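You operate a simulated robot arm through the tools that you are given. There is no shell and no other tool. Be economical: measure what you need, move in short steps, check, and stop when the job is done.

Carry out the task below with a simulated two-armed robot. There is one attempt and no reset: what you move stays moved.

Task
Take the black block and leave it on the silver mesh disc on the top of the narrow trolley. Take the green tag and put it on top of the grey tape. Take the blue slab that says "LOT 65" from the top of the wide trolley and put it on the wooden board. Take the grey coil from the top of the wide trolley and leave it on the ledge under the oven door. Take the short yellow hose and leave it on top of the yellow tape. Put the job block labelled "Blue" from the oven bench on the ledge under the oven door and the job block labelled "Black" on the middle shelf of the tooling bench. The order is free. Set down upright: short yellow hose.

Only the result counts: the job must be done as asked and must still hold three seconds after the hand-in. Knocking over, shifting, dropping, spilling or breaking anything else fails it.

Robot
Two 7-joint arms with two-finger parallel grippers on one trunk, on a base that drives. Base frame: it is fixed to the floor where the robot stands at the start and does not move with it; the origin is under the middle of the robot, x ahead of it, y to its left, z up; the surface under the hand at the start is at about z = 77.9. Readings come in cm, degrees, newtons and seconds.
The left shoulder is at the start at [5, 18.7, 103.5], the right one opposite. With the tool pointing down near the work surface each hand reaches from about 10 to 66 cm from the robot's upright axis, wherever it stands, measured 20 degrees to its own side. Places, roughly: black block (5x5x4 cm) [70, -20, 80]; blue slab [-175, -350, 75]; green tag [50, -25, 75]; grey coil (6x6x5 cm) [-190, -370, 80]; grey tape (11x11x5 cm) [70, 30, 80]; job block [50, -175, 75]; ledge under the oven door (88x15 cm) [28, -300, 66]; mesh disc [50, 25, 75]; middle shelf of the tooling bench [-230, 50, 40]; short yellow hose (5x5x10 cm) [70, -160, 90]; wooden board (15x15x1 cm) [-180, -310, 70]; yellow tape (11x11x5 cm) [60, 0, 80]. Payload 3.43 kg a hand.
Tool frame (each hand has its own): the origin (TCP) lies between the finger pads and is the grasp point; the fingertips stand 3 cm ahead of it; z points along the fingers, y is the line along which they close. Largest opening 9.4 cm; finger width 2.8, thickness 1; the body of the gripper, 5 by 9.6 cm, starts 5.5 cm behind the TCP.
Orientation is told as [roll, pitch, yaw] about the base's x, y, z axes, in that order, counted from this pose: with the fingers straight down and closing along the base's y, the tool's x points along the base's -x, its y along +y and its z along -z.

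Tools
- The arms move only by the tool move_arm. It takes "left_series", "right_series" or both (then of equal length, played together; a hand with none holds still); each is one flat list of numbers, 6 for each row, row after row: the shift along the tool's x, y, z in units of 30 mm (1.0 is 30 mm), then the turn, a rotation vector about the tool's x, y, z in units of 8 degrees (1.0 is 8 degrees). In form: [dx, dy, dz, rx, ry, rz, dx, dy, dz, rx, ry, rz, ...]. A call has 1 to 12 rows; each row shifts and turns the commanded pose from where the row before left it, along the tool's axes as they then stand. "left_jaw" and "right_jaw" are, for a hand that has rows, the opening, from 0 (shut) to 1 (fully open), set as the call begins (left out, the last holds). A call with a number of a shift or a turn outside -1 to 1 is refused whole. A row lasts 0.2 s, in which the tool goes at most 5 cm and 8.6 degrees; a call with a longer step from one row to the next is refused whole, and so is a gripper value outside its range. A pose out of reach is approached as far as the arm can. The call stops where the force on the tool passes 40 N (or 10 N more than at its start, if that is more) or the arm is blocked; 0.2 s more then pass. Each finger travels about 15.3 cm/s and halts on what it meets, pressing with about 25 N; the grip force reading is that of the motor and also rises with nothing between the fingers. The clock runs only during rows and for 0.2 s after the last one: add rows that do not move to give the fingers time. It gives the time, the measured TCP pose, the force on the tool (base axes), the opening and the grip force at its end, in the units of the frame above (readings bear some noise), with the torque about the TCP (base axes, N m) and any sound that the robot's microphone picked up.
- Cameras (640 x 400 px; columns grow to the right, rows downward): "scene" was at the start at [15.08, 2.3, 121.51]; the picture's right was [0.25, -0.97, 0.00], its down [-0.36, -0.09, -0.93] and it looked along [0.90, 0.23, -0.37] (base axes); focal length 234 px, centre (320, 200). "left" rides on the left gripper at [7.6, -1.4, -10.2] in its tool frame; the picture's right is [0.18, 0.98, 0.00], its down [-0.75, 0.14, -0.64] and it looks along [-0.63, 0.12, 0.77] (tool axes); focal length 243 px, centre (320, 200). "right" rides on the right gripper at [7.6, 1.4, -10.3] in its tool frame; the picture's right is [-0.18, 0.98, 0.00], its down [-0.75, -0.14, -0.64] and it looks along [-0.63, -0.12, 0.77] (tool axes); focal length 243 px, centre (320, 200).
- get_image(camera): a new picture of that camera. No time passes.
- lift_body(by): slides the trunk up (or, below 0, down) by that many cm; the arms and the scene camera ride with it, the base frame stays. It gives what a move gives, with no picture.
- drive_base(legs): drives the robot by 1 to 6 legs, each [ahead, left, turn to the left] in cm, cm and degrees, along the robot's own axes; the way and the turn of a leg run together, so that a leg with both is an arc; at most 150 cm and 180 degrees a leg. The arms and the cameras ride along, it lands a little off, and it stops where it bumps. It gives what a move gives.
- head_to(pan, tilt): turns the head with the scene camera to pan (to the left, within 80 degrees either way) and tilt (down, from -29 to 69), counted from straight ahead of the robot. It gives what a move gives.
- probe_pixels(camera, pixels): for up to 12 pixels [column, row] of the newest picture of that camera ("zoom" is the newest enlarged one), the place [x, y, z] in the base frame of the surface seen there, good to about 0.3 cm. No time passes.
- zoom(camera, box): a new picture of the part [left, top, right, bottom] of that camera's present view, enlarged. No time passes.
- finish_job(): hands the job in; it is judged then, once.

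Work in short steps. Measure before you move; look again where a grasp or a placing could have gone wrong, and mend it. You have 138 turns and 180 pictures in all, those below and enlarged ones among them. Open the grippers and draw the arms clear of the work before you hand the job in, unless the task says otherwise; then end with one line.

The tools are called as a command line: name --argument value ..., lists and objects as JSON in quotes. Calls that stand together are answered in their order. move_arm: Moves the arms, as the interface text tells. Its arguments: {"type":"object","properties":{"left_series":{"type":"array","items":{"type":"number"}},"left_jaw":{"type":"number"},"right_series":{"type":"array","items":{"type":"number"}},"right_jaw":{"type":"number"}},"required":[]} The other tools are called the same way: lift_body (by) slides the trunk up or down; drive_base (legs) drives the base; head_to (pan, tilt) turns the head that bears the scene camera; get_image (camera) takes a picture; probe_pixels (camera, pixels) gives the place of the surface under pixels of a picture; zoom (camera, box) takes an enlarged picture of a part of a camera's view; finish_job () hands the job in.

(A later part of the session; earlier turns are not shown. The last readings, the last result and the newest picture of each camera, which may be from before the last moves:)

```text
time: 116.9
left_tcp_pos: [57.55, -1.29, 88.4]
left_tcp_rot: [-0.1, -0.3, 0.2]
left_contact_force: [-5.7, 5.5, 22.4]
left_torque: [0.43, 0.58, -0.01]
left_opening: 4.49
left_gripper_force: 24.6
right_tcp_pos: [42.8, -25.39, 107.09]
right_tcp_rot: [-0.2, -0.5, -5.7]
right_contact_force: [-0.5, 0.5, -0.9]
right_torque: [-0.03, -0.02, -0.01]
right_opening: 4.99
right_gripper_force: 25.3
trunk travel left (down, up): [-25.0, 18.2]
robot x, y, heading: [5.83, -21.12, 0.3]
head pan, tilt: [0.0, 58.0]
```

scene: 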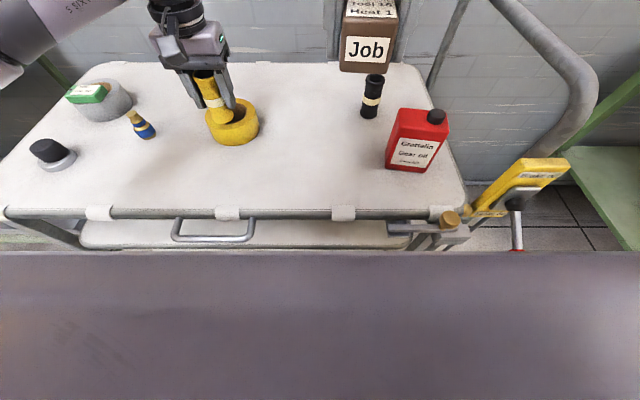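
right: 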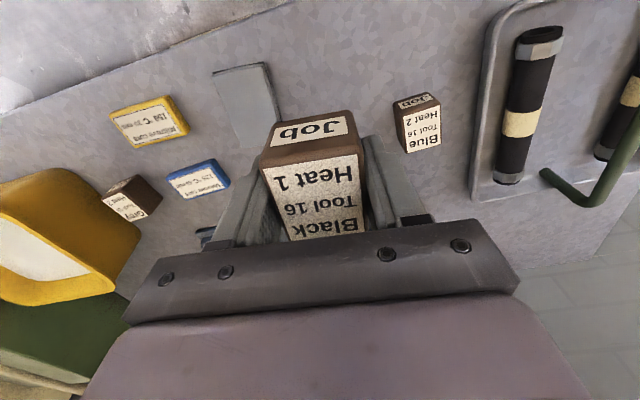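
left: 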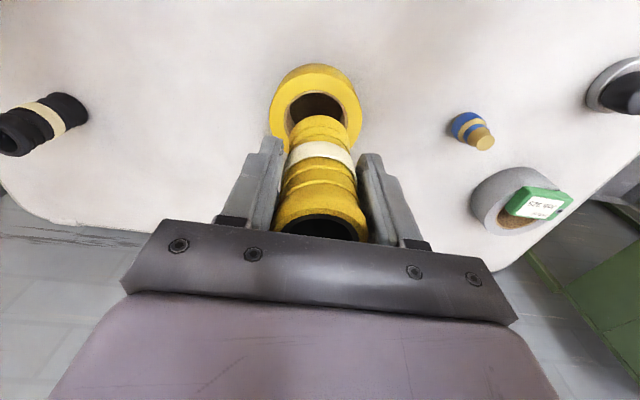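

Contact (22 N). I relieve the press a little, then check.

move_arm --left_series '[0, 0, -0.04, 0, 0, 0, 0, 0, 0, 0, 0, 0]'

zoom --camera "scene" --box '[190, 80, 270, 150]'

zoom --camera "left" --box '[240, 60, 400, 180]'

```text
time: 117.5
left_tcp_pos: [57.7, -1.49, 88.41]
left_tcp_rot: [0.0, -0.2, 0.2]
left_contact_force: [-5.8, 5.7, 17.7]
left_torque: [0.37, 0.5, -0.02]
left_opening: 4.49
left_gripper_force: 25.2
right_tcp_pos: [42.84, -25.48, 107.03]
right_tcp_rot: [-0.1, -0.2, -5.7]
right_contact_force: [0.5, -0.1, -0.8]
right_torque: [0.01, -0.02, 0.05]
right_opening: 5.0
right_gripper_force: 24.9
trunk travel left (down, up): [-25.0, 18.2]
robot x, y, heading: [5.48, -21.28, -0.1]
head pan, tilt: [0.0, 58.0]
```

```text
5.71 times, centred on (230, 115) of scene
```

zoom: 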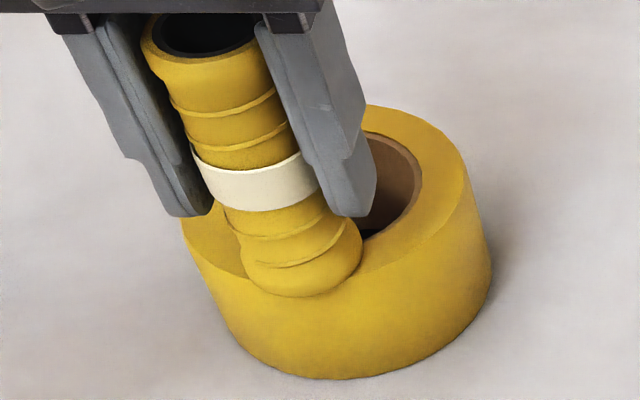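

```text
3.33 times, centred on (320, 120) of left
```

zoom: 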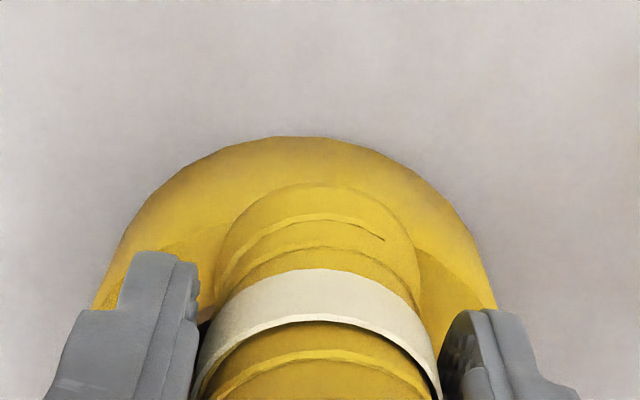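

Hose centre ≈58.0, r≈4.15 on the ring – in the middle of the support. I open gently (jaw 0.6) and look.

move_arm --left_series '[0, 0, -0.03, 0, 0, 0, 0, 0, 0, 0, 0, 0]' --left_jaw 0.6

zoom --camera "scene" --box '[190, 80, 270, 150]'

```text
time: 118.1
left_tcp_pos: [57.83, -1.45, 88.27]
left_tcp_rot: [0.0, -0.1, 0.1]
left_contact_force: [0.1, -0.4, -0.8]
left_torque: [-0.02, -0.01, 0.0]
left_opening: 5.67
left_gripper_force: 0.1
right_tcp_pos: [43.07, -25.47, 106.9]
right_tcp_rot: [-0.1, -0.2, -5.7]
right_contact_force: [0.0, -0.6, -1.1]
right_torque: [-0.01, -0.02, -0.02]
right_opening: 4.96
right_gripper_force: 24.6
trunk travel left (down, up): [-25.0, 18.2]
robot x, y, heading: [5.31, -20.83, 0.2]
head pan, tilt: [0.0, 58.0]
```

```text
5.71 times, centred on (230, 115) of scene
```

zoom: 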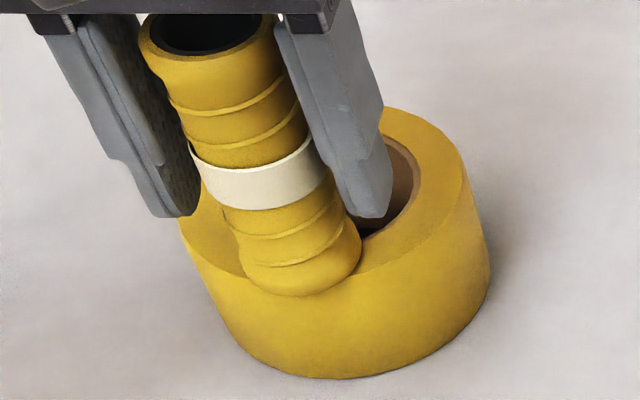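

Stands free. I open fully, wait about a second and look again.

move_arm --left_series '[0, 0, 0, 0, 0, 0, 0, 0, 0, 0, 0, 0, 0, 0, 0, 0, 0, 0, 0, 0, 0, 0, 0, 0, 0, 0, 0, 0, 0, 0]' --left_jaw 0.85

zoom --camera "scene" --box '[190, 80, 270, 150]'

```text
time: 119.3
left_tcp_pos: [57.75, -1.47, 88.45]
left_tcp_rot: [0.0, -0.1, 0.2]
left_contact_force: [0.1, -0.3, 0.0]
left_torque: [0.0, 0.02, 0.0]
left_opening: 7.99
left_gripper_force: 0.1
right_tcp_pos: [43.02, -25.37, 106.96]
right_tcp_rot: [-0.1, -0.2, -5.7]
right_contact_force: [-0.4, -0.7, -1.7]
right_torque: [-0.02, 0.0, 0.0]
right_opening: 4.99
right_gripper_force: 24.7
trunk travel left (down, up): [-25.0, 18.2]
robot x, y, heading: [5.64, -20.99, 0.1]
head pan, tilt: [0.0, 58.0]
```

```text
5.71 times, centred on (230, 115) of scene
```

zoom: 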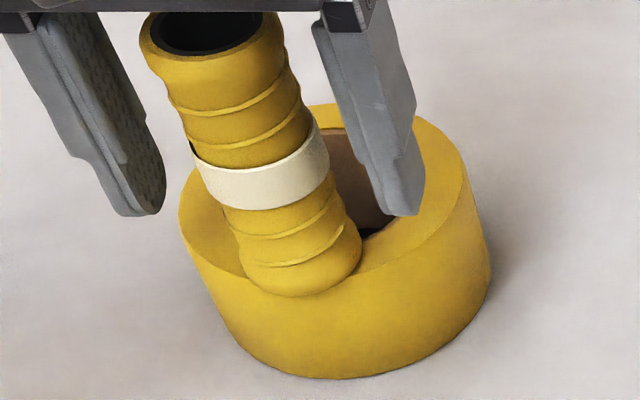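

It stands firm. I raise the left hand straight up, then back.

move_arm --left_series '[0, 0, -0.5, 0, 0, 0, 0, 0, -0.8, 0, 0, 0, 0, 0, -0.9, 0, 0, 0, 0, 0, -0.9, 0, 0, 0, 0, 0, -0.9, 0, 0, 0, 0.5, 0, -0.9, 0, 0, 0, 0.9, 0, -0.7, 0, 0, 0, 0.9, 0, -0.7, 0, 0, 0, 0.9, 0, -0.7, 0, 0, 0, 0.9, 0, -0.7, 0, 0, 0, 0.9, 0.2, -0.7, 0, 0, 0, 0.9, 0.2, -0.7, 0, 0, 0]'

drive_base --legs '[[-35, 0, 0]]'

get_image --camera "scene"

```text
time: 121.9
left_tcp_pos: [39.94, -0.33, 115.76]
left_tcp_rot: [0.1, 0.0, 0.3]
left_contact_force: [-0.1, -0.4, 0.0]
left_torque: [-0.01, 0.0, 0.01]
left_opening: 7.98
left_gripper_force: 0.1
right_tcp_pos: [43.03, -25.46, 106.89]
right_tcp_rot: [-0.2, -0.3, -5.7]
right_contact_force: [0.1, 0.6, -1.1]
right_torque: [0.01, 0.0, -0.01]
right_opening: 5.01
right_gripper_force: 25.2
trunk travel left (down, up): [-25.0, 18.2]
robot x, y, heading: [5.42, -21.22, 0.3]
head pan, tilt: [0.0, 58.0]
```

```text
time: 124.2
left_tcp_pos: [5.83, -0.66, 115.68]
left_tcp_rot: [0.0, -0.1, -0.3]
left_contact_force: [0.3, -0.6, -0.7]
left_torque: [0.02, -0.01, -0.03]
left_opening: 7.99
left_gripper_force: 0.0
right_tcp_pos: [8.67, -25.72, 106.94]
right_tcp_rot: [-0.1, -0.2, -6.3]
right_contact_force: [-0.4, 0.5, -0.7]
right_torque: [0.0, 0.0, 0.02]
right_opening: 5.0
right_gripper_force: 24.9
trunk travel left (down, up): [-25.0, 18.2]
robot x, y, heading: [-28.64, -20.92, -0.3]
head pan, tilt: [0.0, 58.0]
```

```text
120 pictures are left
```

scene: 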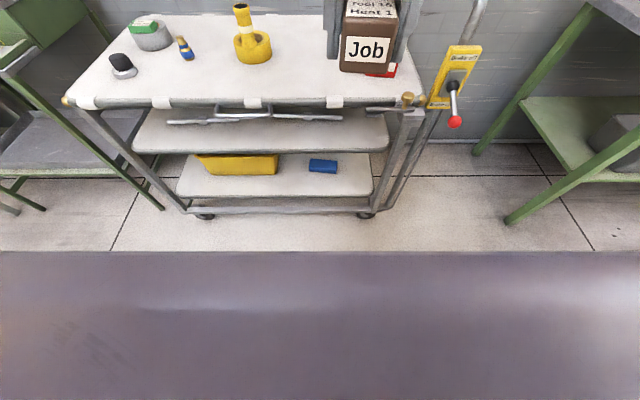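

The hose stands on the tape. Now to the tooling bench behind me: I back 15 cm, turn 90° left, and look.

drive_base --legs '[[-15, 0, 0], [0, 0, 90]]'

head_to --pan 60 --tilt 15

get_image --camera "scene"

head_to --pan 0 --tilt 30

get_image --camera "scene"

```text
time: 129.3
left_tcp_pos: [-63.99, 13.89, 115.86]
left_tcp_rot: [0.0, 0.1, 89.2]
left_contact_force: [0.3, 0.2, -0.9]
left_torque: [0.01, -0.02, 0.0]
left_opening: 7.97
left_gripper_force: 0.0
right_tcp_pos: [-38.77, 16.32, 106.96]
right_tcp_rot: [-0.1, -0.2, 83.2]
right_contact_force: [-0.2, -0.1, 0.0]
right_torque: [0.01, 0.02, 0.0]
right_opening: 5.0
right_gripper_force: 25.3
trunk travel left (down, up): [-25.0, 18.2]
robot x, y, heading: [-43.81, -21.03, 89.3]
head pan, tilt: [0.0, 58.0]
```

```text
time: 130.7
left_tcp_pos: [-64.01, 13.68, 115.75]
left_tcp_rot: [0.0, 0.0, 89.2]
left_contact_force: [-0.7, 0.6, 0.1]
left_torque: [-0.01, 0.01, -0.01]
left_opening: 7.97
left_gripper_force: 0.1
right_tcp_pos: [-38.81, 16.33, 106.85]
right_tcp_rot: [-0.1, -0.2, 83.3]
right_contact_force: [0.8, 0.2, -1.2]
right_torque: [-0.04, 0.0, 0.01]
right_opening: 4.99
right_gripper_force: 24.8
trunk travel left (down, up): [-25.0, 18.2]
robot x, y, heading: [-43.72, -20.7, 89.0]
head pan, tilt: [60.0, 15.0]
```

```text
119 pictures are left
```

scene: 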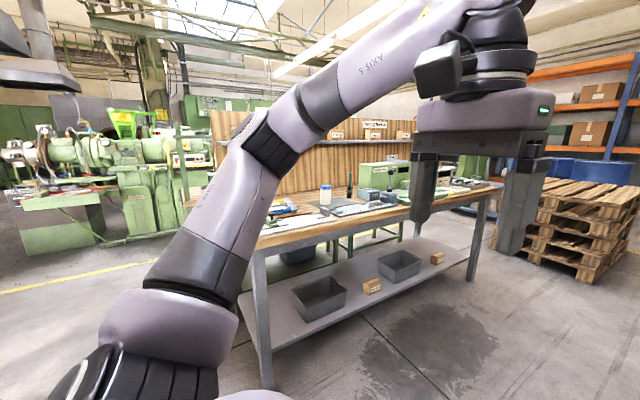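

```text
time: 131.9
left_tcp_pos: [-63.9, 13.78, 115.78]
left_tcp_rot: [0.0, 0.0, 89.2]
left_contact_force: [0.1, -0.4, -1.1]
left_torque: [0.01, 0.0, 0.01]
left_opening: 7.95
left_gripper_force: 0.0
right_tcp_pos: [-38.89, 16.36, 106.86]
right_tcp_rot: [-0.1, -0.2, 83.3]
right_contact_force: [-0.3, -0.5, -0.9]
right_torque: [0.01, 0.01, 0.04]
right_opening: 4.99
right_gripper_force: 24.8
trunk travel left (down, up): [-25.0, 18.2]
robot x, y, heading: [-43.44, -21.22, 89.3]
head pan, tilt: [0.0, 30.0]
```

```text
118 pictures are left
```

scene: 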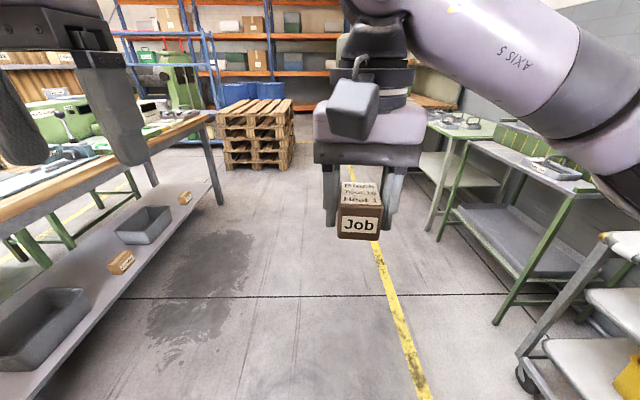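

The bench with a lower shelf is at the left. I probe it to learn whether this is the tooling bench at (-230,50).

probe_pixels --camera "scene" --pixels '[[80, 270], [170, 230], [215, 205], [100, 335], [170, 120], [210, 115], [185, 198], [120, 262], [145, 225], [40, 320], [60, 180]]'

drive_base --legs '[[0, 0, 45]]'

head_to --pan 35 --tilt 18

get_image --camera "scene"

```text
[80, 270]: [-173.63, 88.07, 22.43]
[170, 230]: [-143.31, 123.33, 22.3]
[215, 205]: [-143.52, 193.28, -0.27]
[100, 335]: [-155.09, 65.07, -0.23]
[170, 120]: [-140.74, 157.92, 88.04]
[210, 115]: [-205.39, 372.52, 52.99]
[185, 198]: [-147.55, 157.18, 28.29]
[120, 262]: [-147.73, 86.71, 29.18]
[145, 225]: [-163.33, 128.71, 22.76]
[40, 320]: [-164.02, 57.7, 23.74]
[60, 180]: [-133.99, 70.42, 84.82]
```

```text
time: 134.4
left_tcp_pos: [-82.76, -10.87, 115.85]
left_tcp_rot: [0.0, 0.0, 134.6]
left_contact_force: [0.0, -0.3, 0.1]
left_torque: [0.02, 0.03, -0.02]
left_opening: 8.01
left_gripper_force: 0.1
right_tcp_pos: [-66.86, 8.75, 106.91]
right_tcp_rot: [-0.2, -0.2, 128.6]
right_contact_force: [-0.4, 0.3, 0.0]
right_torque: [0.01, 0.03, 0.0]
right_opening: 5.01
right_gripper_force: 25.5
trunk travel left (down, up): [-25.0, 18.2]
robot x, y, heading: [-44.12, -20.76, 134.3]
head pan, tilt: [0.0, 30.0]
```

```text
time: 135.4
left_tcp_pos: [-82.58, -10.85, 115.74]
left_tcp_rot: [0.1, 0.0, 134.5]
left_contact_force: [-0.6, -0.6, 0.0]
left_torque: [-0.02, 0.01, -0.02]
left_opening: 8.01
left_gripper_force: 0.0
right_tcp_pos: [-66.86, 8.72, 106.85]
right_tcp_rot: [-0.1, -0.2, 128.5]
right_contact_force: [0.4, 0.4, -1.0]
right_torque: [0.0, 0.0, 0.02]
right_opening: 5.01
right_gripper_force: 25.3
trunk travel left (down, up): [-25.0, 18.2]
robot x, y, heading: [-43.67, -21.1, 134.3]
head pan, tilt: [35.0, 18.0]
```

```text
117 pictures are left
```

scene: 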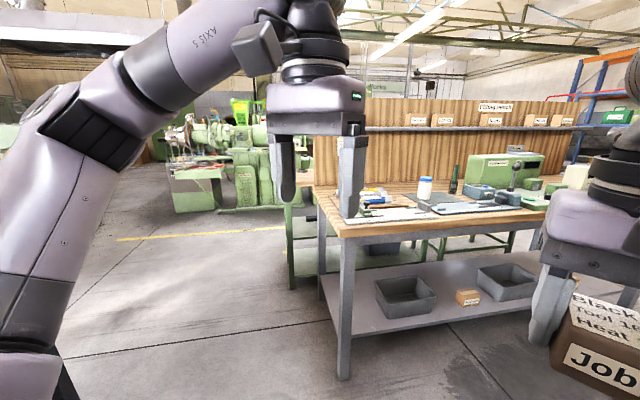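

A sign hangs on the board at (495,106); I enlarge it and the green-legged bench beneath.

zoom --camera "scene" --box '[270, 80, 590, 280]'

probe_pixels --camera "scene" --pixels '[[495, 106], [294, 240], [300, 205], [360, 262], [380, 250], [450, 240], [510, 240], [330, 250], [345, 370], [440, 150], [400, 240]]'

```text
2.00 times, centred on (430, 180) of scene
```

zoom: 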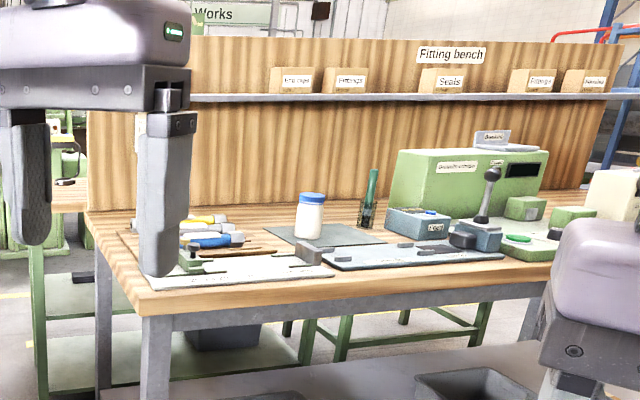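

```text
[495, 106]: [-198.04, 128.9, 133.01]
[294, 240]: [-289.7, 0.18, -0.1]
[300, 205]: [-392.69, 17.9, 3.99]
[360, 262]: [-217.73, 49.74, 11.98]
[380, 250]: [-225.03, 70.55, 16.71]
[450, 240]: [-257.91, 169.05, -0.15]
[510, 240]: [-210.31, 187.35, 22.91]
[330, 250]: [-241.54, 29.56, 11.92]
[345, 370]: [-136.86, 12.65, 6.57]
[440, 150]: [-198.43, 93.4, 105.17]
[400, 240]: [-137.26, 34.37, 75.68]
```

That is the fitting bench; a green bench stands behind it (x≈-220…-250). I drive round its south end and look.

drive_base --legs '[[0, 0, 46], [0, 50, 0], [110, 0, 0]]'

head_to --pan -40 --tilt 25

get_image --camera "scene"

head_to --pan 10 --tilt 25

get_image --camera "scene"

```text
time: 144.9
left_tcp_pos: [-111.74, -90.81, 115.89]
left_tcp_rot: [-0.1, -0.1, -179.1]
left_contact_force: [-0.3, -0.8, -0.5]
left_torque: [0.0, 0.03, -0.01]
left_opening: 7.97
left_gripper_force: 0.0
right_tcp_pos: [-115.08, -65.83, 106.95]
right_tcp_rot: [0.0, -0.2, 175.2]
right_contact_force: [0.3, -0.8, -1.1]
right_torque: [0.01, 0.07, 0.03]
right_opening: 4.97
right_gripper_force: 24.8
trunk travel left (down, up): [-25.0, 18.2]
robot x, y, heading: [-77.51, -69.74, -179.5]
head pan, tilt: [35.0, 18.0]
stopped in leg 3: the robot was blocked; the commanded pose is now the measured one
```

```text
time: 146.3
left_tcp_pos: [-111.68, -90.79, 115.84]
left_tcp_rot: [0.0, -0.1, -179.1]
left_contact_force: [-0.1, -0.4, -0.4]
left_torque: [-0.02, -0.02, 0.01]
left_opening: 7.98
left_gripper_force: 0.0
right_tcp_pos: [-115.05, -65.77, 106.84]
right_tcp_rot: [-0.1, -0.2, 175.3]
right_contact_force: [-0.2, 0.5, -0.6]
right_torque: [0.03, 0.02, -0.04]
right_opening: 5.01
right_gripper_force: 25.1
trunk travel left (down, up): [-25.0, 18.2]
robot x, y, heading: [-78.32, -69.72, -179.2]
head pan, tilt: [-40.0, 25.0]
```

```text
115 pictures are left
```

scene: 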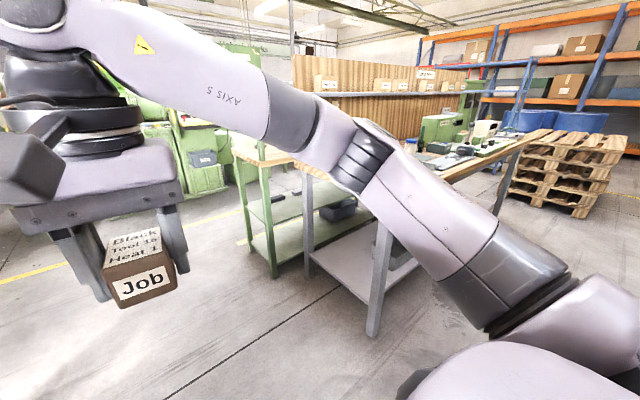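

```text
time: 147.5
left_tcp_pos: [-111.76, -90.75, 115.75]
left_tcp_rot: [0.0, -0.1, -179.1]
left_contact_force: [0.4, -0.1, -0.5]
left_torque: [0.0, 0.02, 0.02]
left_opening: 7.98
left_gripper_force: 0.1
right_tcp_pos: [-115.12, -65.84, 106.89]
right_tcp_rot: [-0.2, -0.2, 175.2]
right_contact_force: [0.2, -0.4, -0.8]
right_torque: [0.04, 0.0, 0.03]
right_opening: 4.97
right_gripper_force: 24.7
trunk travel left (down, up): [-25.0, 18.2]
robot x, y, heading: [-77.55, -69.86, -179.2]
head pan, tilt: [10.0, 25.0]
```

```text
114 pictures are left
```

scene: 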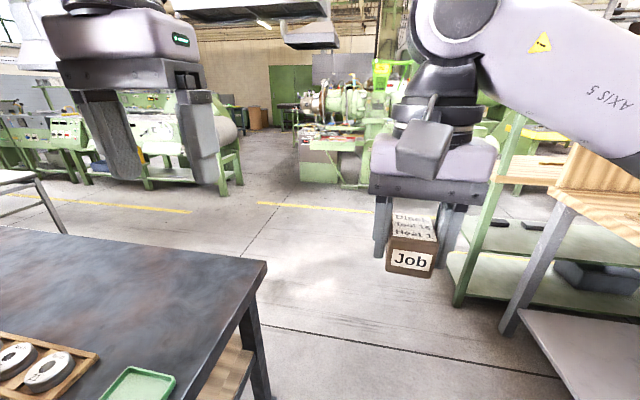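

A dark table at the left blocked me. I probe its edge and the corridor.

probe_pixels --camera "scene" --pixels '[[262, 264], [200, 255], [265, 390], [100, 245], [460, 300], [500, 330], [470, 250], [620, 258], [500, 222], [540, 165], [150, 380]]'

head_to --pan 20 --tilt 60

get_image --camera "scene"

```text
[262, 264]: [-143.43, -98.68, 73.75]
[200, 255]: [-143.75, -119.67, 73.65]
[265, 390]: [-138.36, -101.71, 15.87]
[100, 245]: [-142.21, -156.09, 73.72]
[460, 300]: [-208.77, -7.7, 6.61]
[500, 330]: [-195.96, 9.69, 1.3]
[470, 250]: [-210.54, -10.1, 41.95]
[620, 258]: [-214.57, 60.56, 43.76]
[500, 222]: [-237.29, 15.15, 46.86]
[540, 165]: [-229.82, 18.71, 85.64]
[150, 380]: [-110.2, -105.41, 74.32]
```

```text
time: 148.5
left_tcp_pos: [-111.64, -90.82, 115.85]
left_tcp_rot: [-0.1, -0.2, -179.0]
left_contact_force: [0.5, 0.0, -0.2]
left_torque: [-0.02, 0.0, -0.02]
left_opening: 7.99
left_gripper_force: 0.1
right_tcp_pos: [-115.1, -65.78, 106.98]
right_tcp_rot: [-0.1, -0.2, 175.2]
right_contact_force: [-0.4, 0.9, -1.9]
right_torque: [0.03, 0.05, -0.02]
right_opening: 4.96
right_gripper_force: 25.8
trunk travel left (down, up): [-25.0, 18.2]
robot x, y, heading: [-77.79, -69.33, -179.1]
head pan, tilt: [20.0, 60.0]
```

```text
113 pictures are left
```

scene: 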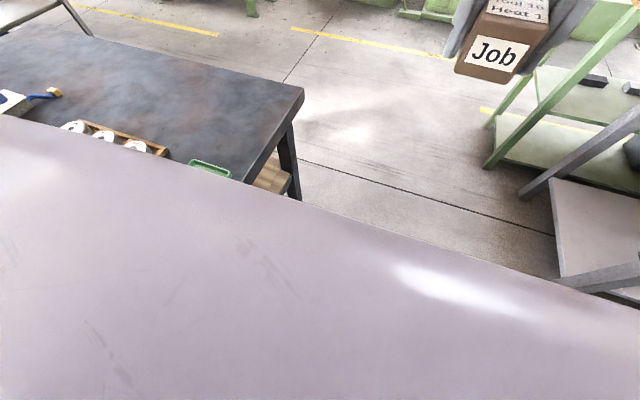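

The table edge is at y≈-98; the corridor centre is y≈-43. I shift right 27, go 75 ahead and look at the tooling bench.

drive_base --legs '[[0, -27, -0.8], [75, 0, 0]]'

head_to --pan -35 --tilt 35

get_image --camera "scene"

```text
time: 155.3
left_tcp_pos: [-189.44, -62.65, 115.81]
left_tcp_rot: [0.0, -0.2, 179.7]
left_contact_force: [0.0, -0.3, -0.5]
left_torque: [0.0, 0.02, -0.02]
left_opening: 8.02
left_gripper_force: 0.0
right_tcp_pos: [-192.41, -37.44, 106.87]
right_tcp_rot: [-0.1, -0.2, 174.0]
right_contact_force: [-1.0, 0.2, 0.2]
right_torque: [0.02, 0.01, 0.0]
right_opening: 4.98
right_gripper_force: 25.2
trunk travel left (down, up): [-25.0, 18.2]
robot x, y, heading: [-155.15, -42.25, 179.6]
head pan, tilt: [20.0, 60.0]
```

```text
time: 156.5
left_tcp_pos: [-189.37, -62.59, 115.91]
left_tcp_rot: [0.0, -0.1, 179.7]
left_contact_force: [-0.2, 0.0, 0.6]
left_torque: [0.06, 0.02, -0.03]
left_opening: 7.99
left_gripper_force: 0.1
right_tcp_pos: [-192.34, -37.63, 106.8]
right_tcp_rot: [-0.1, -0.3, 173.9]
right_contact_force: [0.0, 0.4, -0.8]
right_torque: [0.03, -0.01, 0.01]
right_opening: 5.01
right_gripper_force: 25.1
trunk travel left (down, up): [-25.0, 18.2]
robot x, y, heading: [-154.95, -42.14, 179.8]
head pan, tilt: [-35.0, 35.0]
```

```text
112 pictures are left
```

scene: 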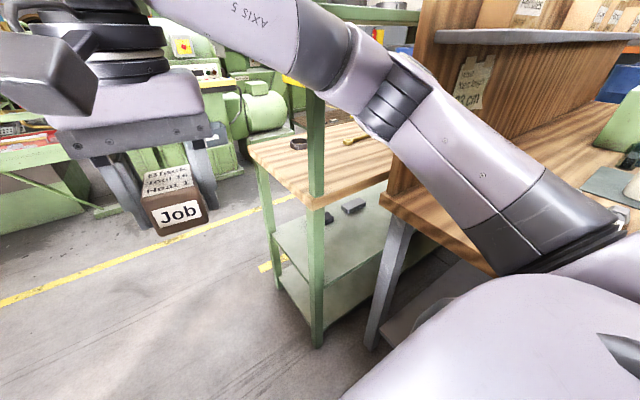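

The tooling bench's south end is open (posts at x≈-209 and ≈-260), middle shelf z≈42. I drive to about (-243,-75), turn to face it (north).

drive_base --legs '[[88, 0, 0], [0, 32, 0], [0, 0, -90]]'

head_to --pan 0 --tilt 35

get_image --camera "scene"

```text
time: 158.6
left_tcp_pos: [-209.32, -64.05, 116.62]
left_tcp_rot: [-0.9, -1.8, 179.1]
left_contact_force: [0.0, -1.1, -0.1]
left_torque: [0.04, -0.01, -0.01]
left_opening: 8.02
left_gripper_force: 0.0
right_tcp_pos: [-211.78, -39.68, 108.88]
right_tcp_rot: [-1.1, -3.4, 174.0]
right_contact_force: [0.1, 0.2, -1.2]
right_torque: [0.03, -0.03, 0.0]
right_opening: 4.98
right_gripper_force: 25.3
trunk travel left (down, up): [-25.0, 18.2]
robot x, y, heading: [-176.77, -42.44, 179.2]
head pan, tilt: [-35.0, 35.0]
stopped in leg 1: the robot was blocked; the commanded pose is now the measured one
```

```text
time: 159.7
left_tcp_pos: [-209.2, -64.03, 116.58]
left_tcp_rot: [-1.0, -2.2, 179.3]
left_contact_force: [0.3, -0.1, -0.3]
left_torque: [0.03, 0.01, 0.02]
left_opening: 7.99
left_gripper_force: 0.0
right_tcp_pos: [-211.79, -39.77, 108.95]
right_tcp_rot: [-1.1, -3.7, 174.4]
right_contact_force: [0.0, 0.3, -0.8]
right_torque: [0.04, -0.02, 0.02]
right_opening: 4.98
right_gripper_force: 24.8
trunk travel left (down, up): [-25.0, 18.2]
robot x, y, heading: [-177.71, -42.06, 179.4]
head pan, tilt: [0.0, 35.0]
```

```text
111 pictures are left
```

scene: 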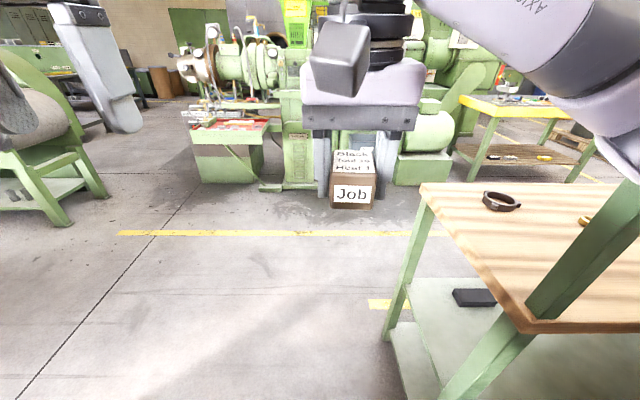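

The right elbow likely met the tall green post. I back off 6 cm, shift south 32, and check the hands.

drive_base --legs '[[-6, 0, 0], [0, 32, 0]]'

head_to --pan -50 --tilt 30

get_image --camera "scene"

```text
time: 163.6
left_tcp_pos: [-206.68, -94.47, 115.89]
left_tcp_rot: [-0.1, -0.1, 179.2]
left_contact_force: [-0.5, -0.1, -0.2]
left_torque: [-0.01, -0.03, -0.02]
left_opening: 7.99
left_gripper_force: 0.2
right_tcp_pos: [-208.96, -70.09, 107.36]
right_tcp_rot: [-0.3, -1.0, 174.0]
right_contact_force: [-0.8, 1.4, -0.7]
right_torque: [0.0, -0.01, -0.03]
right_opening: 4.97
right_gripper_force: 24.8
trunk travel left (down, up): [-25.0, 18.2]
robot x, y, heading: [-172.16, -74.24, 179.4]
head pan, tilt: [0.0, 35.0]
```

```text
time: 164.8
left_tcp_pos: [-206.79, -94.42, 115.86]
left_tcp_rot: [0.0, -0.1, 179.2]
left_contact_force: [0.8, 0.4, 0.2]
left_torque: [0.02, 0.01, 0.01]
left_opening: 7.99
left_gripper_force: 0.1
right_tcp_pos: [-209.15, -69.85, 107.4]
right_tcp_rot: [-0.3, -1.0, 174.0]
right_contact_force: [0.2, -0.1, -0.5]
right_torque: [-0.02, -0.02, -0.03]
right_opening: 5.0
right_gripper_force: 24.8
trunk travel left (down, up): [-25.0, 18.2]
robot x, y, heading: [-172.19, -74.26, 179.1]
head pan, tilt: [-50.0, 30.0]
```

```text
110 pictures are left
```

scene: 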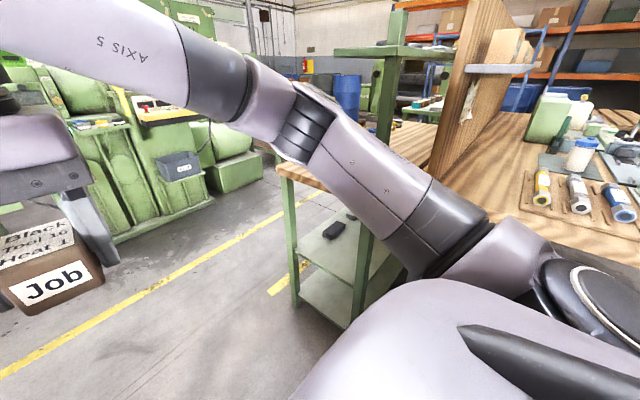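

Nothing seems disturbed. I go 72 ahead and then turn right 90° to face the bench.

drive_base --legs '[[72, 0, 0], [0, 0, -89]]'

head_to --pan 0 --tilt 40

get_image --camera "scene"

```text
time: 172.5
left_tcp_pos: [-265.96, -38.93, 115.82]
left_tcp_rot: [-0.1, -0.2, 90.2]
left_contact_force: [-0.2, 0.4, -0.1]
left_torque: [-0.03, 0.03, 0.0]
left_opening: 7.97
left_gripper_force: 0.0
right_tcp_pos: [-241.51, -36.16, 107.27]
right_tcp_rot: [-0.3, -0.9, 85.0]
right_contact_force: [-0.4, -0.6, -0.8]
right_torque: [-0.02, -0.02, -0.01]
right_opening: 4.97
right_gripper_force: 24.8
trunk travel left (down, up): [-25.0, 18.2]
robot x, y, heading: [-245.43, -73.32, 90.1]
head pan, tilt: [-50.0, 30.0]
```

```text
time: 173.7
left_tcp_pos: [-265.97, -38.95, 115.86]
left_tcp_rot: [-0.1, -0.1, 90.2]
left_contact_force: [-0.3, 0.0, -0.9]
left_torque: [-0.05, 0.03, 0.01]
left_opening: 8.01
left_gripper_force: 0.1
right_tcp_pos: [-241.54, -36.14, 107.36]
right_tcp_rot: [-0.3, -1.0, 85.0]
right_contact_force: [-0.3, 0.2, -0.7]
right_torque: [0.02, -0.02, 0.02]
right_opening: 4.98
right_gripper_force: 24.8
trunk travel left (down, up): [-25.0, 18.2]
robot x, y, heading: [-244.82, -73.19, 90.2]
head pan, tilt: [0.0, 40.0]
```

```text
109 pictures are left
```

scene: 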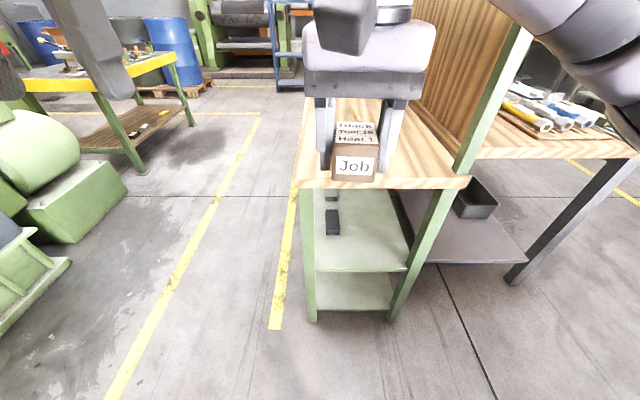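

I see the middle shelf at (360,245) with a dark bar at (332,222). I probe the shelf, posts and the top.

probe_pixels --camera "scene" --pixels '[[320, 268], [402, 266], [360, 250], [380, 220], [333, 232], [333, 215], [370, 195], [308, 250], [430, 240], [304, 186], [462, 184], [345, 240]]'

zoom --camera "scene" --box '[290, 170, 480, 300]'

```text
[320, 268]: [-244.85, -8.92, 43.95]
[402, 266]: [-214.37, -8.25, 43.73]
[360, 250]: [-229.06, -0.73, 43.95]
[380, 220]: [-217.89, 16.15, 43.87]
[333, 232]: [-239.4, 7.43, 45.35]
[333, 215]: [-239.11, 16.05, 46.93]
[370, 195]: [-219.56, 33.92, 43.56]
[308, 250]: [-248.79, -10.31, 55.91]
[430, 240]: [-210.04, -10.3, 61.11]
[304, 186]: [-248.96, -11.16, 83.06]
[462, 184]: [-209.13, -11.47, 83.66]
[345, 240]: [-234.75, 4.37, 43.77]
```

```text
3.08 times, centred on (385, 235) of scene
```

zoom: 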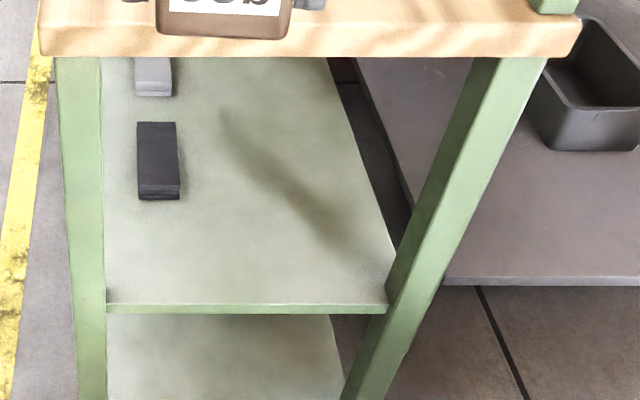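

Shelf z≈43.8, free spot near (-228,-4). Since the bench top is above, I'll enter with the tool horizontal. First I lower the trunk 25 cm and move the hand 13 cm right, squaring its yaw.

lift_body --by -25

move_arm --right_series '[0, -0.866, 0, 0, 0, -0.65, 0, -0.866, 0, 0, 0, 0, 0, -0.866, 0, 0, 0, 0, 0, -0.866, 0, 0, 0, 0, 0, -0.866, 0, 0, 0, 0]'

```text
time: 176.3
left_tcp_pos: [-266.03, -39.09, 90.7]
left_tcp_rot: [-0.1, -0.1, 90.3]
left_contact_force: [-0.2, -0.2, -0.7]
left_torque: [-0.04, 0.0, 0.0]
left_opening: 8.0
left_gripper_force: 0.0
right_tcp_pos: [-241.52, -36.15, 82.32]
right_tcp_rot: [-0.3, -1.0, 85.1]
right_contact_force: [0.6, 0.0, -2.2]
right_torque: [0.02, 0.02, 0.01]
right_opening: 4.98
right_gripper_force: 24.6
trunk travel left (down, up): [0.0, 43.2]
robot x, y, heading: [-244.84, -73.15, 90.0]
head pan, tilt: [0.0, 40.0]
```

```text
time: 177.5
left_tcp_pos: [-266.04, -38.96, 90.91]
left_tcp_rot: [-0.1, -0.1, 90.1]
left_contact_force: [-0.9, 0.2, -0.7]
left_torque: [-0.03, 0.01, 0.0]
left_opening: 7.96
left_gripper_force: 0.0
right_tcp_pos: [-228.48, -36.36, 82.53]
right_tcp_rot: [-0.5, -0.9, 90.2]
right_contact_force: [0.2, -0.3, -2.3]
right_torque: [-0.01, -0.03, -0.01]
right_opening: 5.0
right_gripper_force: 25.0
trunk travel left (down, up): [0.0, 43.2]
robot x, y, heading: [-245.11, -73.25, 90.4]
head pan, tilt: [0.0, 40.0]
```

Now the combined swing: pitching the tool to horizontal while moving forward 18 and down 31 cm.

move_arm --right_series '[-0.5, 0, 0.85, 0, -0.9375, 0, -0.385, 0, 0.908, 0, -0.9375, 0, -0.263, 0, 0.95, 0, -0.9375, 0, -0.137, 0, 0.977, 0, -0.9375, 0, -0.008, 0, 0.986, 0, -0.9375, 0, 0.121, 0, 0.979, 0, -0.9375, 0, 0.247, 0, 0.955, 0, -0.9375, 0, 0.37, 0, 0.914, 0, -0.9375, 0, 0.486, 0, 0.858, 0, -0.9375, 0, 0.594, 0, 0.787, 0, -0.9375, 0, 0.692, 0, 0.703, 0, -0.9375, 0, 0.777, 0, 0.607, 0, -0.9375, 0]'

get_image --camera "scene"

get_image --camera "right"

```text
time: 180.1
left_tcp_pos: [-265.82, -38.92, 90.8]
left_tcp_rot: [-0.1, -0.1, 90.1]
left_contact_force: [0.2, -0.2, -0.5]
left_torque: [0.03, -0.01, -0.05]
left_opening: 7.98
left_gripper_force: 0.0
right_tcp_pos: [-229.23, -24.08, 61.55]
right_tcp_rot: [0.5, -62.0, 90.7]
right_contact_force: [0.3, -0.1, -0.5]
right_torque: [0.0, -0.01, 0.03]
right_opening: 4.98
right_gripper_force: 24.6
right hand out of reach, approached as far as the arm can: row 9, 10, 11, 12
trunk travel left (down, up): [0.0, 43.2]
robot x, y, heading: [-245.06, -73.33, 90.1]
head pan, tilt: [0.0, 40.0]
```

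```text
107 pictures are left
```

scene: 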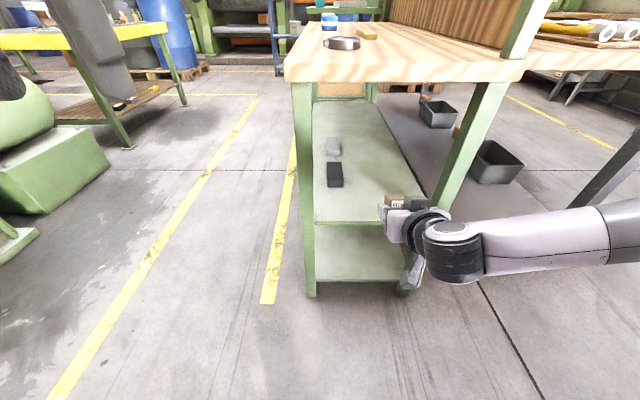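

```text
106 pictures are left
```

right: 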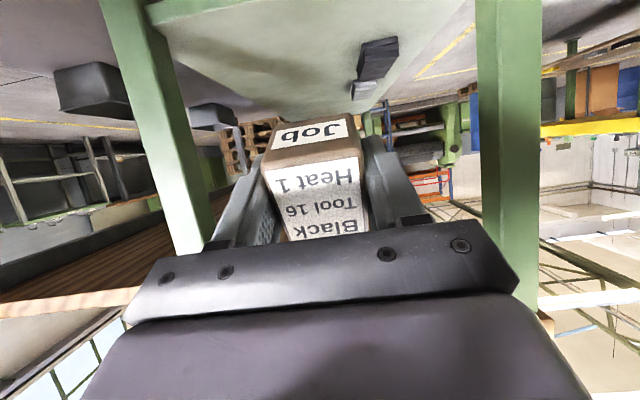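

The arm is too folded (wrist too near the shoulder). I back off 15 cm and finish the rotation while extending.

drive_base --legs '[[-15, 0, 0]]'

move_arm --right_series '[0.088, -0.05, 0.942, 0, -0.875, 0, 0.203, -0.05, 0.924, 0, -0.875, 0, 0.313, -0.05, 0.892, 0, -0.875, 0, 0.42, -0.05, 0.847, 0, -0.875, 0, 0.52, -0.05, 0.79, 0, 0, 0, 0.52, -0.05, 0.79, 0, 0, 0, 0.52, 0, 0.79, 0, 0, 0, 0.52, 0, 0.79, 0, 0, 0]'

get_image --camera "scene"

```text
time: 181.5
left_tcp_pos: [-265.8, -53.57, 90.81]
left_tcp_rot: [-0.1, 0.0, 89.9]
left_contact_force: [0.9, 0.3, -0.5]
left_torque: [-0.04, 0.0, -0.02]
left_opening: 8.0
left_gripper_force: 0.1
right_tcp_pos: [-229.06, -38.85, 61.54]
right_tcp_rot: [0.5, -62.1, 90.6]
right_contact_force: [-0.6, 0.8, -0.4]
right_torque: [0.0, 0.0, 0.01]
right_opening: 5.01
right_gripper_force: 25.2
trunk travel left (down, up): [0.0, 43.2]
robot x, y, heading: [-244.73, -87.98, 89.9]
head pan, tilt: [0.0, 40.0]
```

```text
time: 183.3
left_tcp_pos: [-265.88, -53.58, 90.74]
left_tcp_rot: [-0.1, -0.1, 90.0]
left_contact_force: [-0.2, -0.4, 0.8]
left_torque: [0.0, 0.01, 0.03]
left_opening: 7.98
left_gripper_force: 0.1
right_tcp_pos: [-244.79, -22.64, 60.59]
right_tcp_rot: [32.8, -89.6, 57.7]
right_contact_force: [-0.2, -0.5, -0.4]
right_torque: [-0.04, 0.03, 0.0]
right_opening: 4.99
right_gripper_force: 24.7
right hand out of reach, approached as far as the arm can: row 1, 2, 3, 4, 5, 6, 7, 8
trunk travel left (down, up): [0.0, 43.2]
robot x, y, heading: [-245.19, -87.84, 90.0]
head pan, tilt: [0.0, 40.0]
```

```text
105 pictures are left
```

scene: 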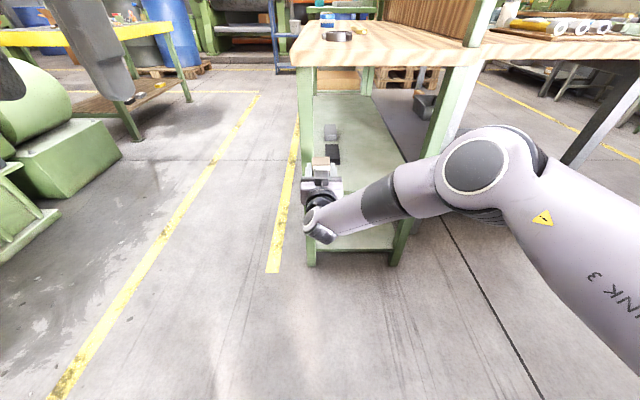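

The tool is now horizontal (pitch ≈-90) pointing north, at (-244.8,-22.6,60.6). I try lowering it (tool +x is down).

move_arm --right_series '[0.6, 0, 0, 0, 0, 0, 0.6, 0, 0, 0, 0, 0, 0.6, 0, 0, 0, 0, 0, 0.6, 0, 0, 0, 0, 0, 0.6, 0, 0, 0, 0, 0]'

get_image --camera "scene"

```text
time: 184.5
left_tcp_pos: [-265.84, -53.56, 90.72]
left_tcp_rot: [-0.1, -0.2, 89.9]
left_contact_force: [0.5, -0.3, 0.0]
left_torque: [0.02, -0.03, 0.02]
left_opening: 8.0
left_gripper_force: 0.0
right_tcp_pos: [-248.98, -24.13, 56.51]
right_tcp_rot: [28.6, -89.6, 61.8]
right_contact_force: [-0.2, 0.7, -1.5]
right_torque: [-0.02, 0.01, -0.01]
right_opening: 4.99
right_gripper_force: 25.1
right hand out of reach, approached as far as the arm can: row 1, 2, 3, 4, 5
trunk travel left (down, up): [0.0, 43.2]
robot x, y, heading: [-245.44, -88.14, 90.1]
head pan, tilt: [0.0, 40.0]
```

```text
104 pictures are left
```

scene: 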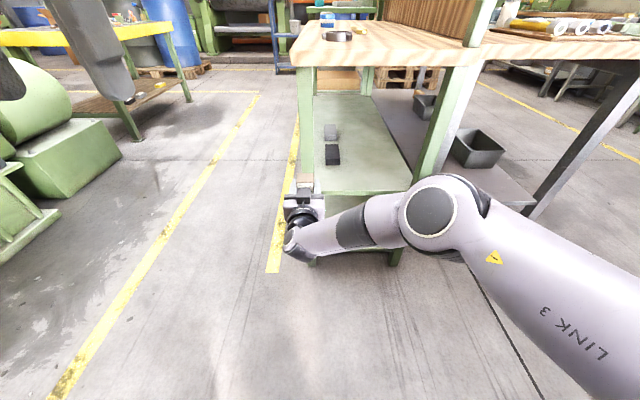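

Horizontal low poses run into wrist limits. But wrist height is only ~19 cm above the TCP, so with the tool straight down the hand and forearm fit under the bench top (gap 44–80). I swing the tool back to vertical at about z 62.

move_arm --right_series '[-0.167, -0.39, -0.306, 0, 0.9375, 0, -0.126, -0.39, -0.325, 0, 0.9375, 0, -0.082, -0.39, -0.339, 0, 0.9375, 0, -0.037, -0.39, -0.347, 0, 0.9375, 0, 0.008, -0.39, -0.349, 0, 0.9375, 0, 0.054, -0.39, -0.344, 0, 0.9375, 0, 0.098, -0.39, -0.334, 0, 0.9375, 0, 0.141, -0.39, -0.319, 0, 0.9375, 0, 0.182, -0.39, -0.298, 0, 0.9375, 0, 0.219, -0.39, -0.271, 0, 0.9375, 0, 0.252, -0.39, -0.241, 0, 0.9375, 0, 0.281, -0.39, -0.206, 0, 0.9, 0]'

get_image --camera "scene"

```text
time: 187.1
left_tcp_pos: [-265.73, -53.57, 90.75]
left_tcp_rot: [-0.1, 0.0, 90.1]
left_contact_force: [0.8, -0.1, 0.7]
left_torque: [0.01, -0.03, 0.0]
left_opening: 8.0
left_gripper_force: 0.1
right_tcp_pos: [-234.77, -35.05, 62.38]
right_tcp_rot: [0.2, -0.2, 91.0]
right_contact_force: [0.5, 0.6, -0.9]
right_torque: [0.03, 0.04, -0.02]
right_opening: 4.99
right_gripper_force: 25.0
trunk travel left (down, up): [0.0, 43.2]
robot x, y, heading: [-245.22, -88.17, 90.0]
head pan, tilt: [0.0, 40.0]
```

```text
103 pictures are left
```

scene: 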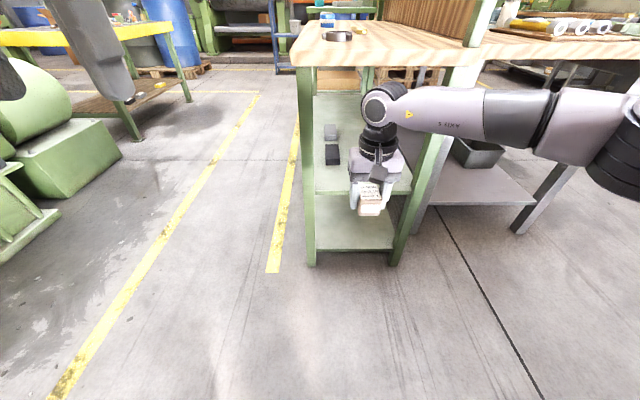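

The forearm comes in from the right, where the corner post would be in the way. I check room on the bench's open west side by probing the machine at left and the shelf further back.

probe_pixels --camera "scene" --pixels '[[115, 155], [50, 205], [100, 120], [60, 215], [30, 235], [130, 140], [190, 90], [85, 80], [615, 150], [560, 120], [500, 110], [382, 105]]'

head_to --pan 30 --tilt 30

get_image --camera "scene"

```text
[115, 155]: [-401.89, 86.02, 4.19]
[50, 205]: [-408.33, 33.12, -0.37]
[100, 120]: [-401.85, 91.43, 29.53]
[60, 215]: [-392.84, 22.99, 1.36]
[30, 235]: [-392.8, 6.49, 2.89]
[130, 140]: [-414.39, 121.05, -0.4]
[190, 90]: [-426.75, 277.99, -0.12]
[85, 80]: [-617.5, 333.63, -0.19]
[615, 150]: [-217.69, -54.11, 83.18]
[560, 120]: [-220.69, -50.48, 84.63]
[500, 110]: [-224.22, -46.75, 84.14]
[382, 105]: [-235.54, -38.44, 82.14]
```

```text
time: 188.0
left_tcp_pos: [-265.96, -53.61, 90.66]
left_tcp_rot: [-0.1, -0.1, 90.0]
left_contact_force: [0.3, 0.1, 0.1]
left_torque: [-0.01, 0.01, -0.01]
left_opening: 7.98
left_gripper_force: 0.0
right_tcp_pos: [-234.73, -34.75, 62.3]
right_tcp_rot: [0.2, -0.4, 91.1]
right_contact_force: [0.7, 0.2, -0.7]
right_torque: [-0.03, 0.01, 0.02]
right_opening: 4.99
right_gripper_force: 25.2
trunk travel left (down, up): [0.0, 43.2]
robot x, y, heading: [-245.39, -87.81, 90.1]
head pan, tilt: [30.0, 30.0]
```

```text
102 pictures are left
```

scene: 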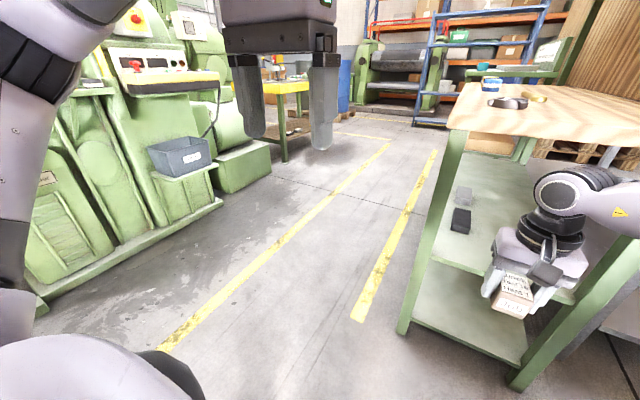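

The aisle west of the bench is wide (machines at x≈-393). I go around: west 85, north 135, then turn right 90° to face the bench's long side.

drive_base --legs '[[0, 85, 0], [135, 0, 0], [0, 0, -90]]'

head_to --pan -5 --tilt 45

get_image --camera "scene"

```text
time: 205.8
left_tcp_pos: [-294.88, 64.71, 90.76]
left_tcp_rot: [-0.1, -0.2, -0.2]
left_contact_force: [-0.1, -0.7, 0.1]
left_torque: [0.01, -0.04, 0.04]
left_opening: 7.98
left_gripper_force: 0.0
right_tcp_pos: [-276.28, 33.6, 62.42]
right_tcp_rot: [0.2, -0.4, 0.9]
right_contact_force: [0.4, -0.7, -1.2]
right_torque: [0.02, 0.0, 0.04]
right_opening: 5.01
right_gripper_force: 25.1
trunk travel left (down, up): [0.0, 43.2]
robot x, y, heading: [-329.19, 43.87, -0.3]
head pan, tilt: [30.0, 30.0]
```

```text
time: 206.8
left_tcp_pos: [-294.97, 64.71, 90.75]
left_tcp_rot: [0.0, 0.0, -0.1]
left_contact_force: [0.0, 0.7, -0.8]
left_torque: [0.0, -0.03, 0.0]
left_opening: 8.0
left_gripper_force: 0.1
right_tcp_pos: [-276.34, 33.67, 62.34]
right_tcp_rot: [0.2, -0.5, 0.8]
right_contact_force: [-0.1, 0.9, -0.6]
right_torque: [0.0, -0.02, 0.02]
right_opening: 4.98
right_gripper_force: 25.1
trunk travel left (down, up): [0.0, 43.2]
robot x, y, heading: [-329.57, 43.66, -0.1]
head pan, tilt: [-5.0, 45.0]
```

```text
101 pictures are left
```

scene: 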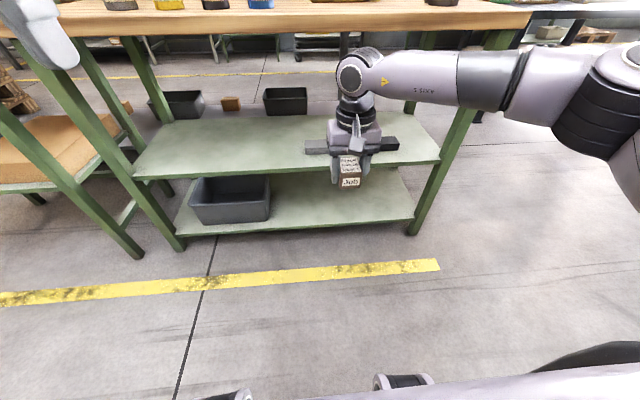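

The long side is open; the shelf's left part around (220,145) is free. I probe shelf edges.

probe_pixels --camera "scene" --pixels '[[220, 172], [220, 150], [220, 130], [140, 178], [310, 165], [315, 146], [390, 143], [200, 28], [200, 15], [430, 160], [270, 150], [500, 100]]'

```text
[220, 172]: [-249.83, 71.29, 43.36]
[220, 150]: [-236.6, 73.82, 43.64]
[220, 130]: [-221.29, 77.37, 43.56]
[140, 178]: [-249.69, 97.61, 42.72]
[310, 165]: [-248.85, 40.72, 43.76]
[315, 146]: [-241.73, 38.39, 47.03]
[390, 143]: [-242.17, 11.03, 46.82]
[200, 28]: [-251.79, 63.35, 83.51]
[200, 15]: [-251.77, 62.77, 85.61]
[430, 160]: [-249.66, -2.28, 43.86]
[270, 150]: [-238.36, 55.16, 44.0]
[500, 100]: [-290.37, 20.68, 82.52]
```

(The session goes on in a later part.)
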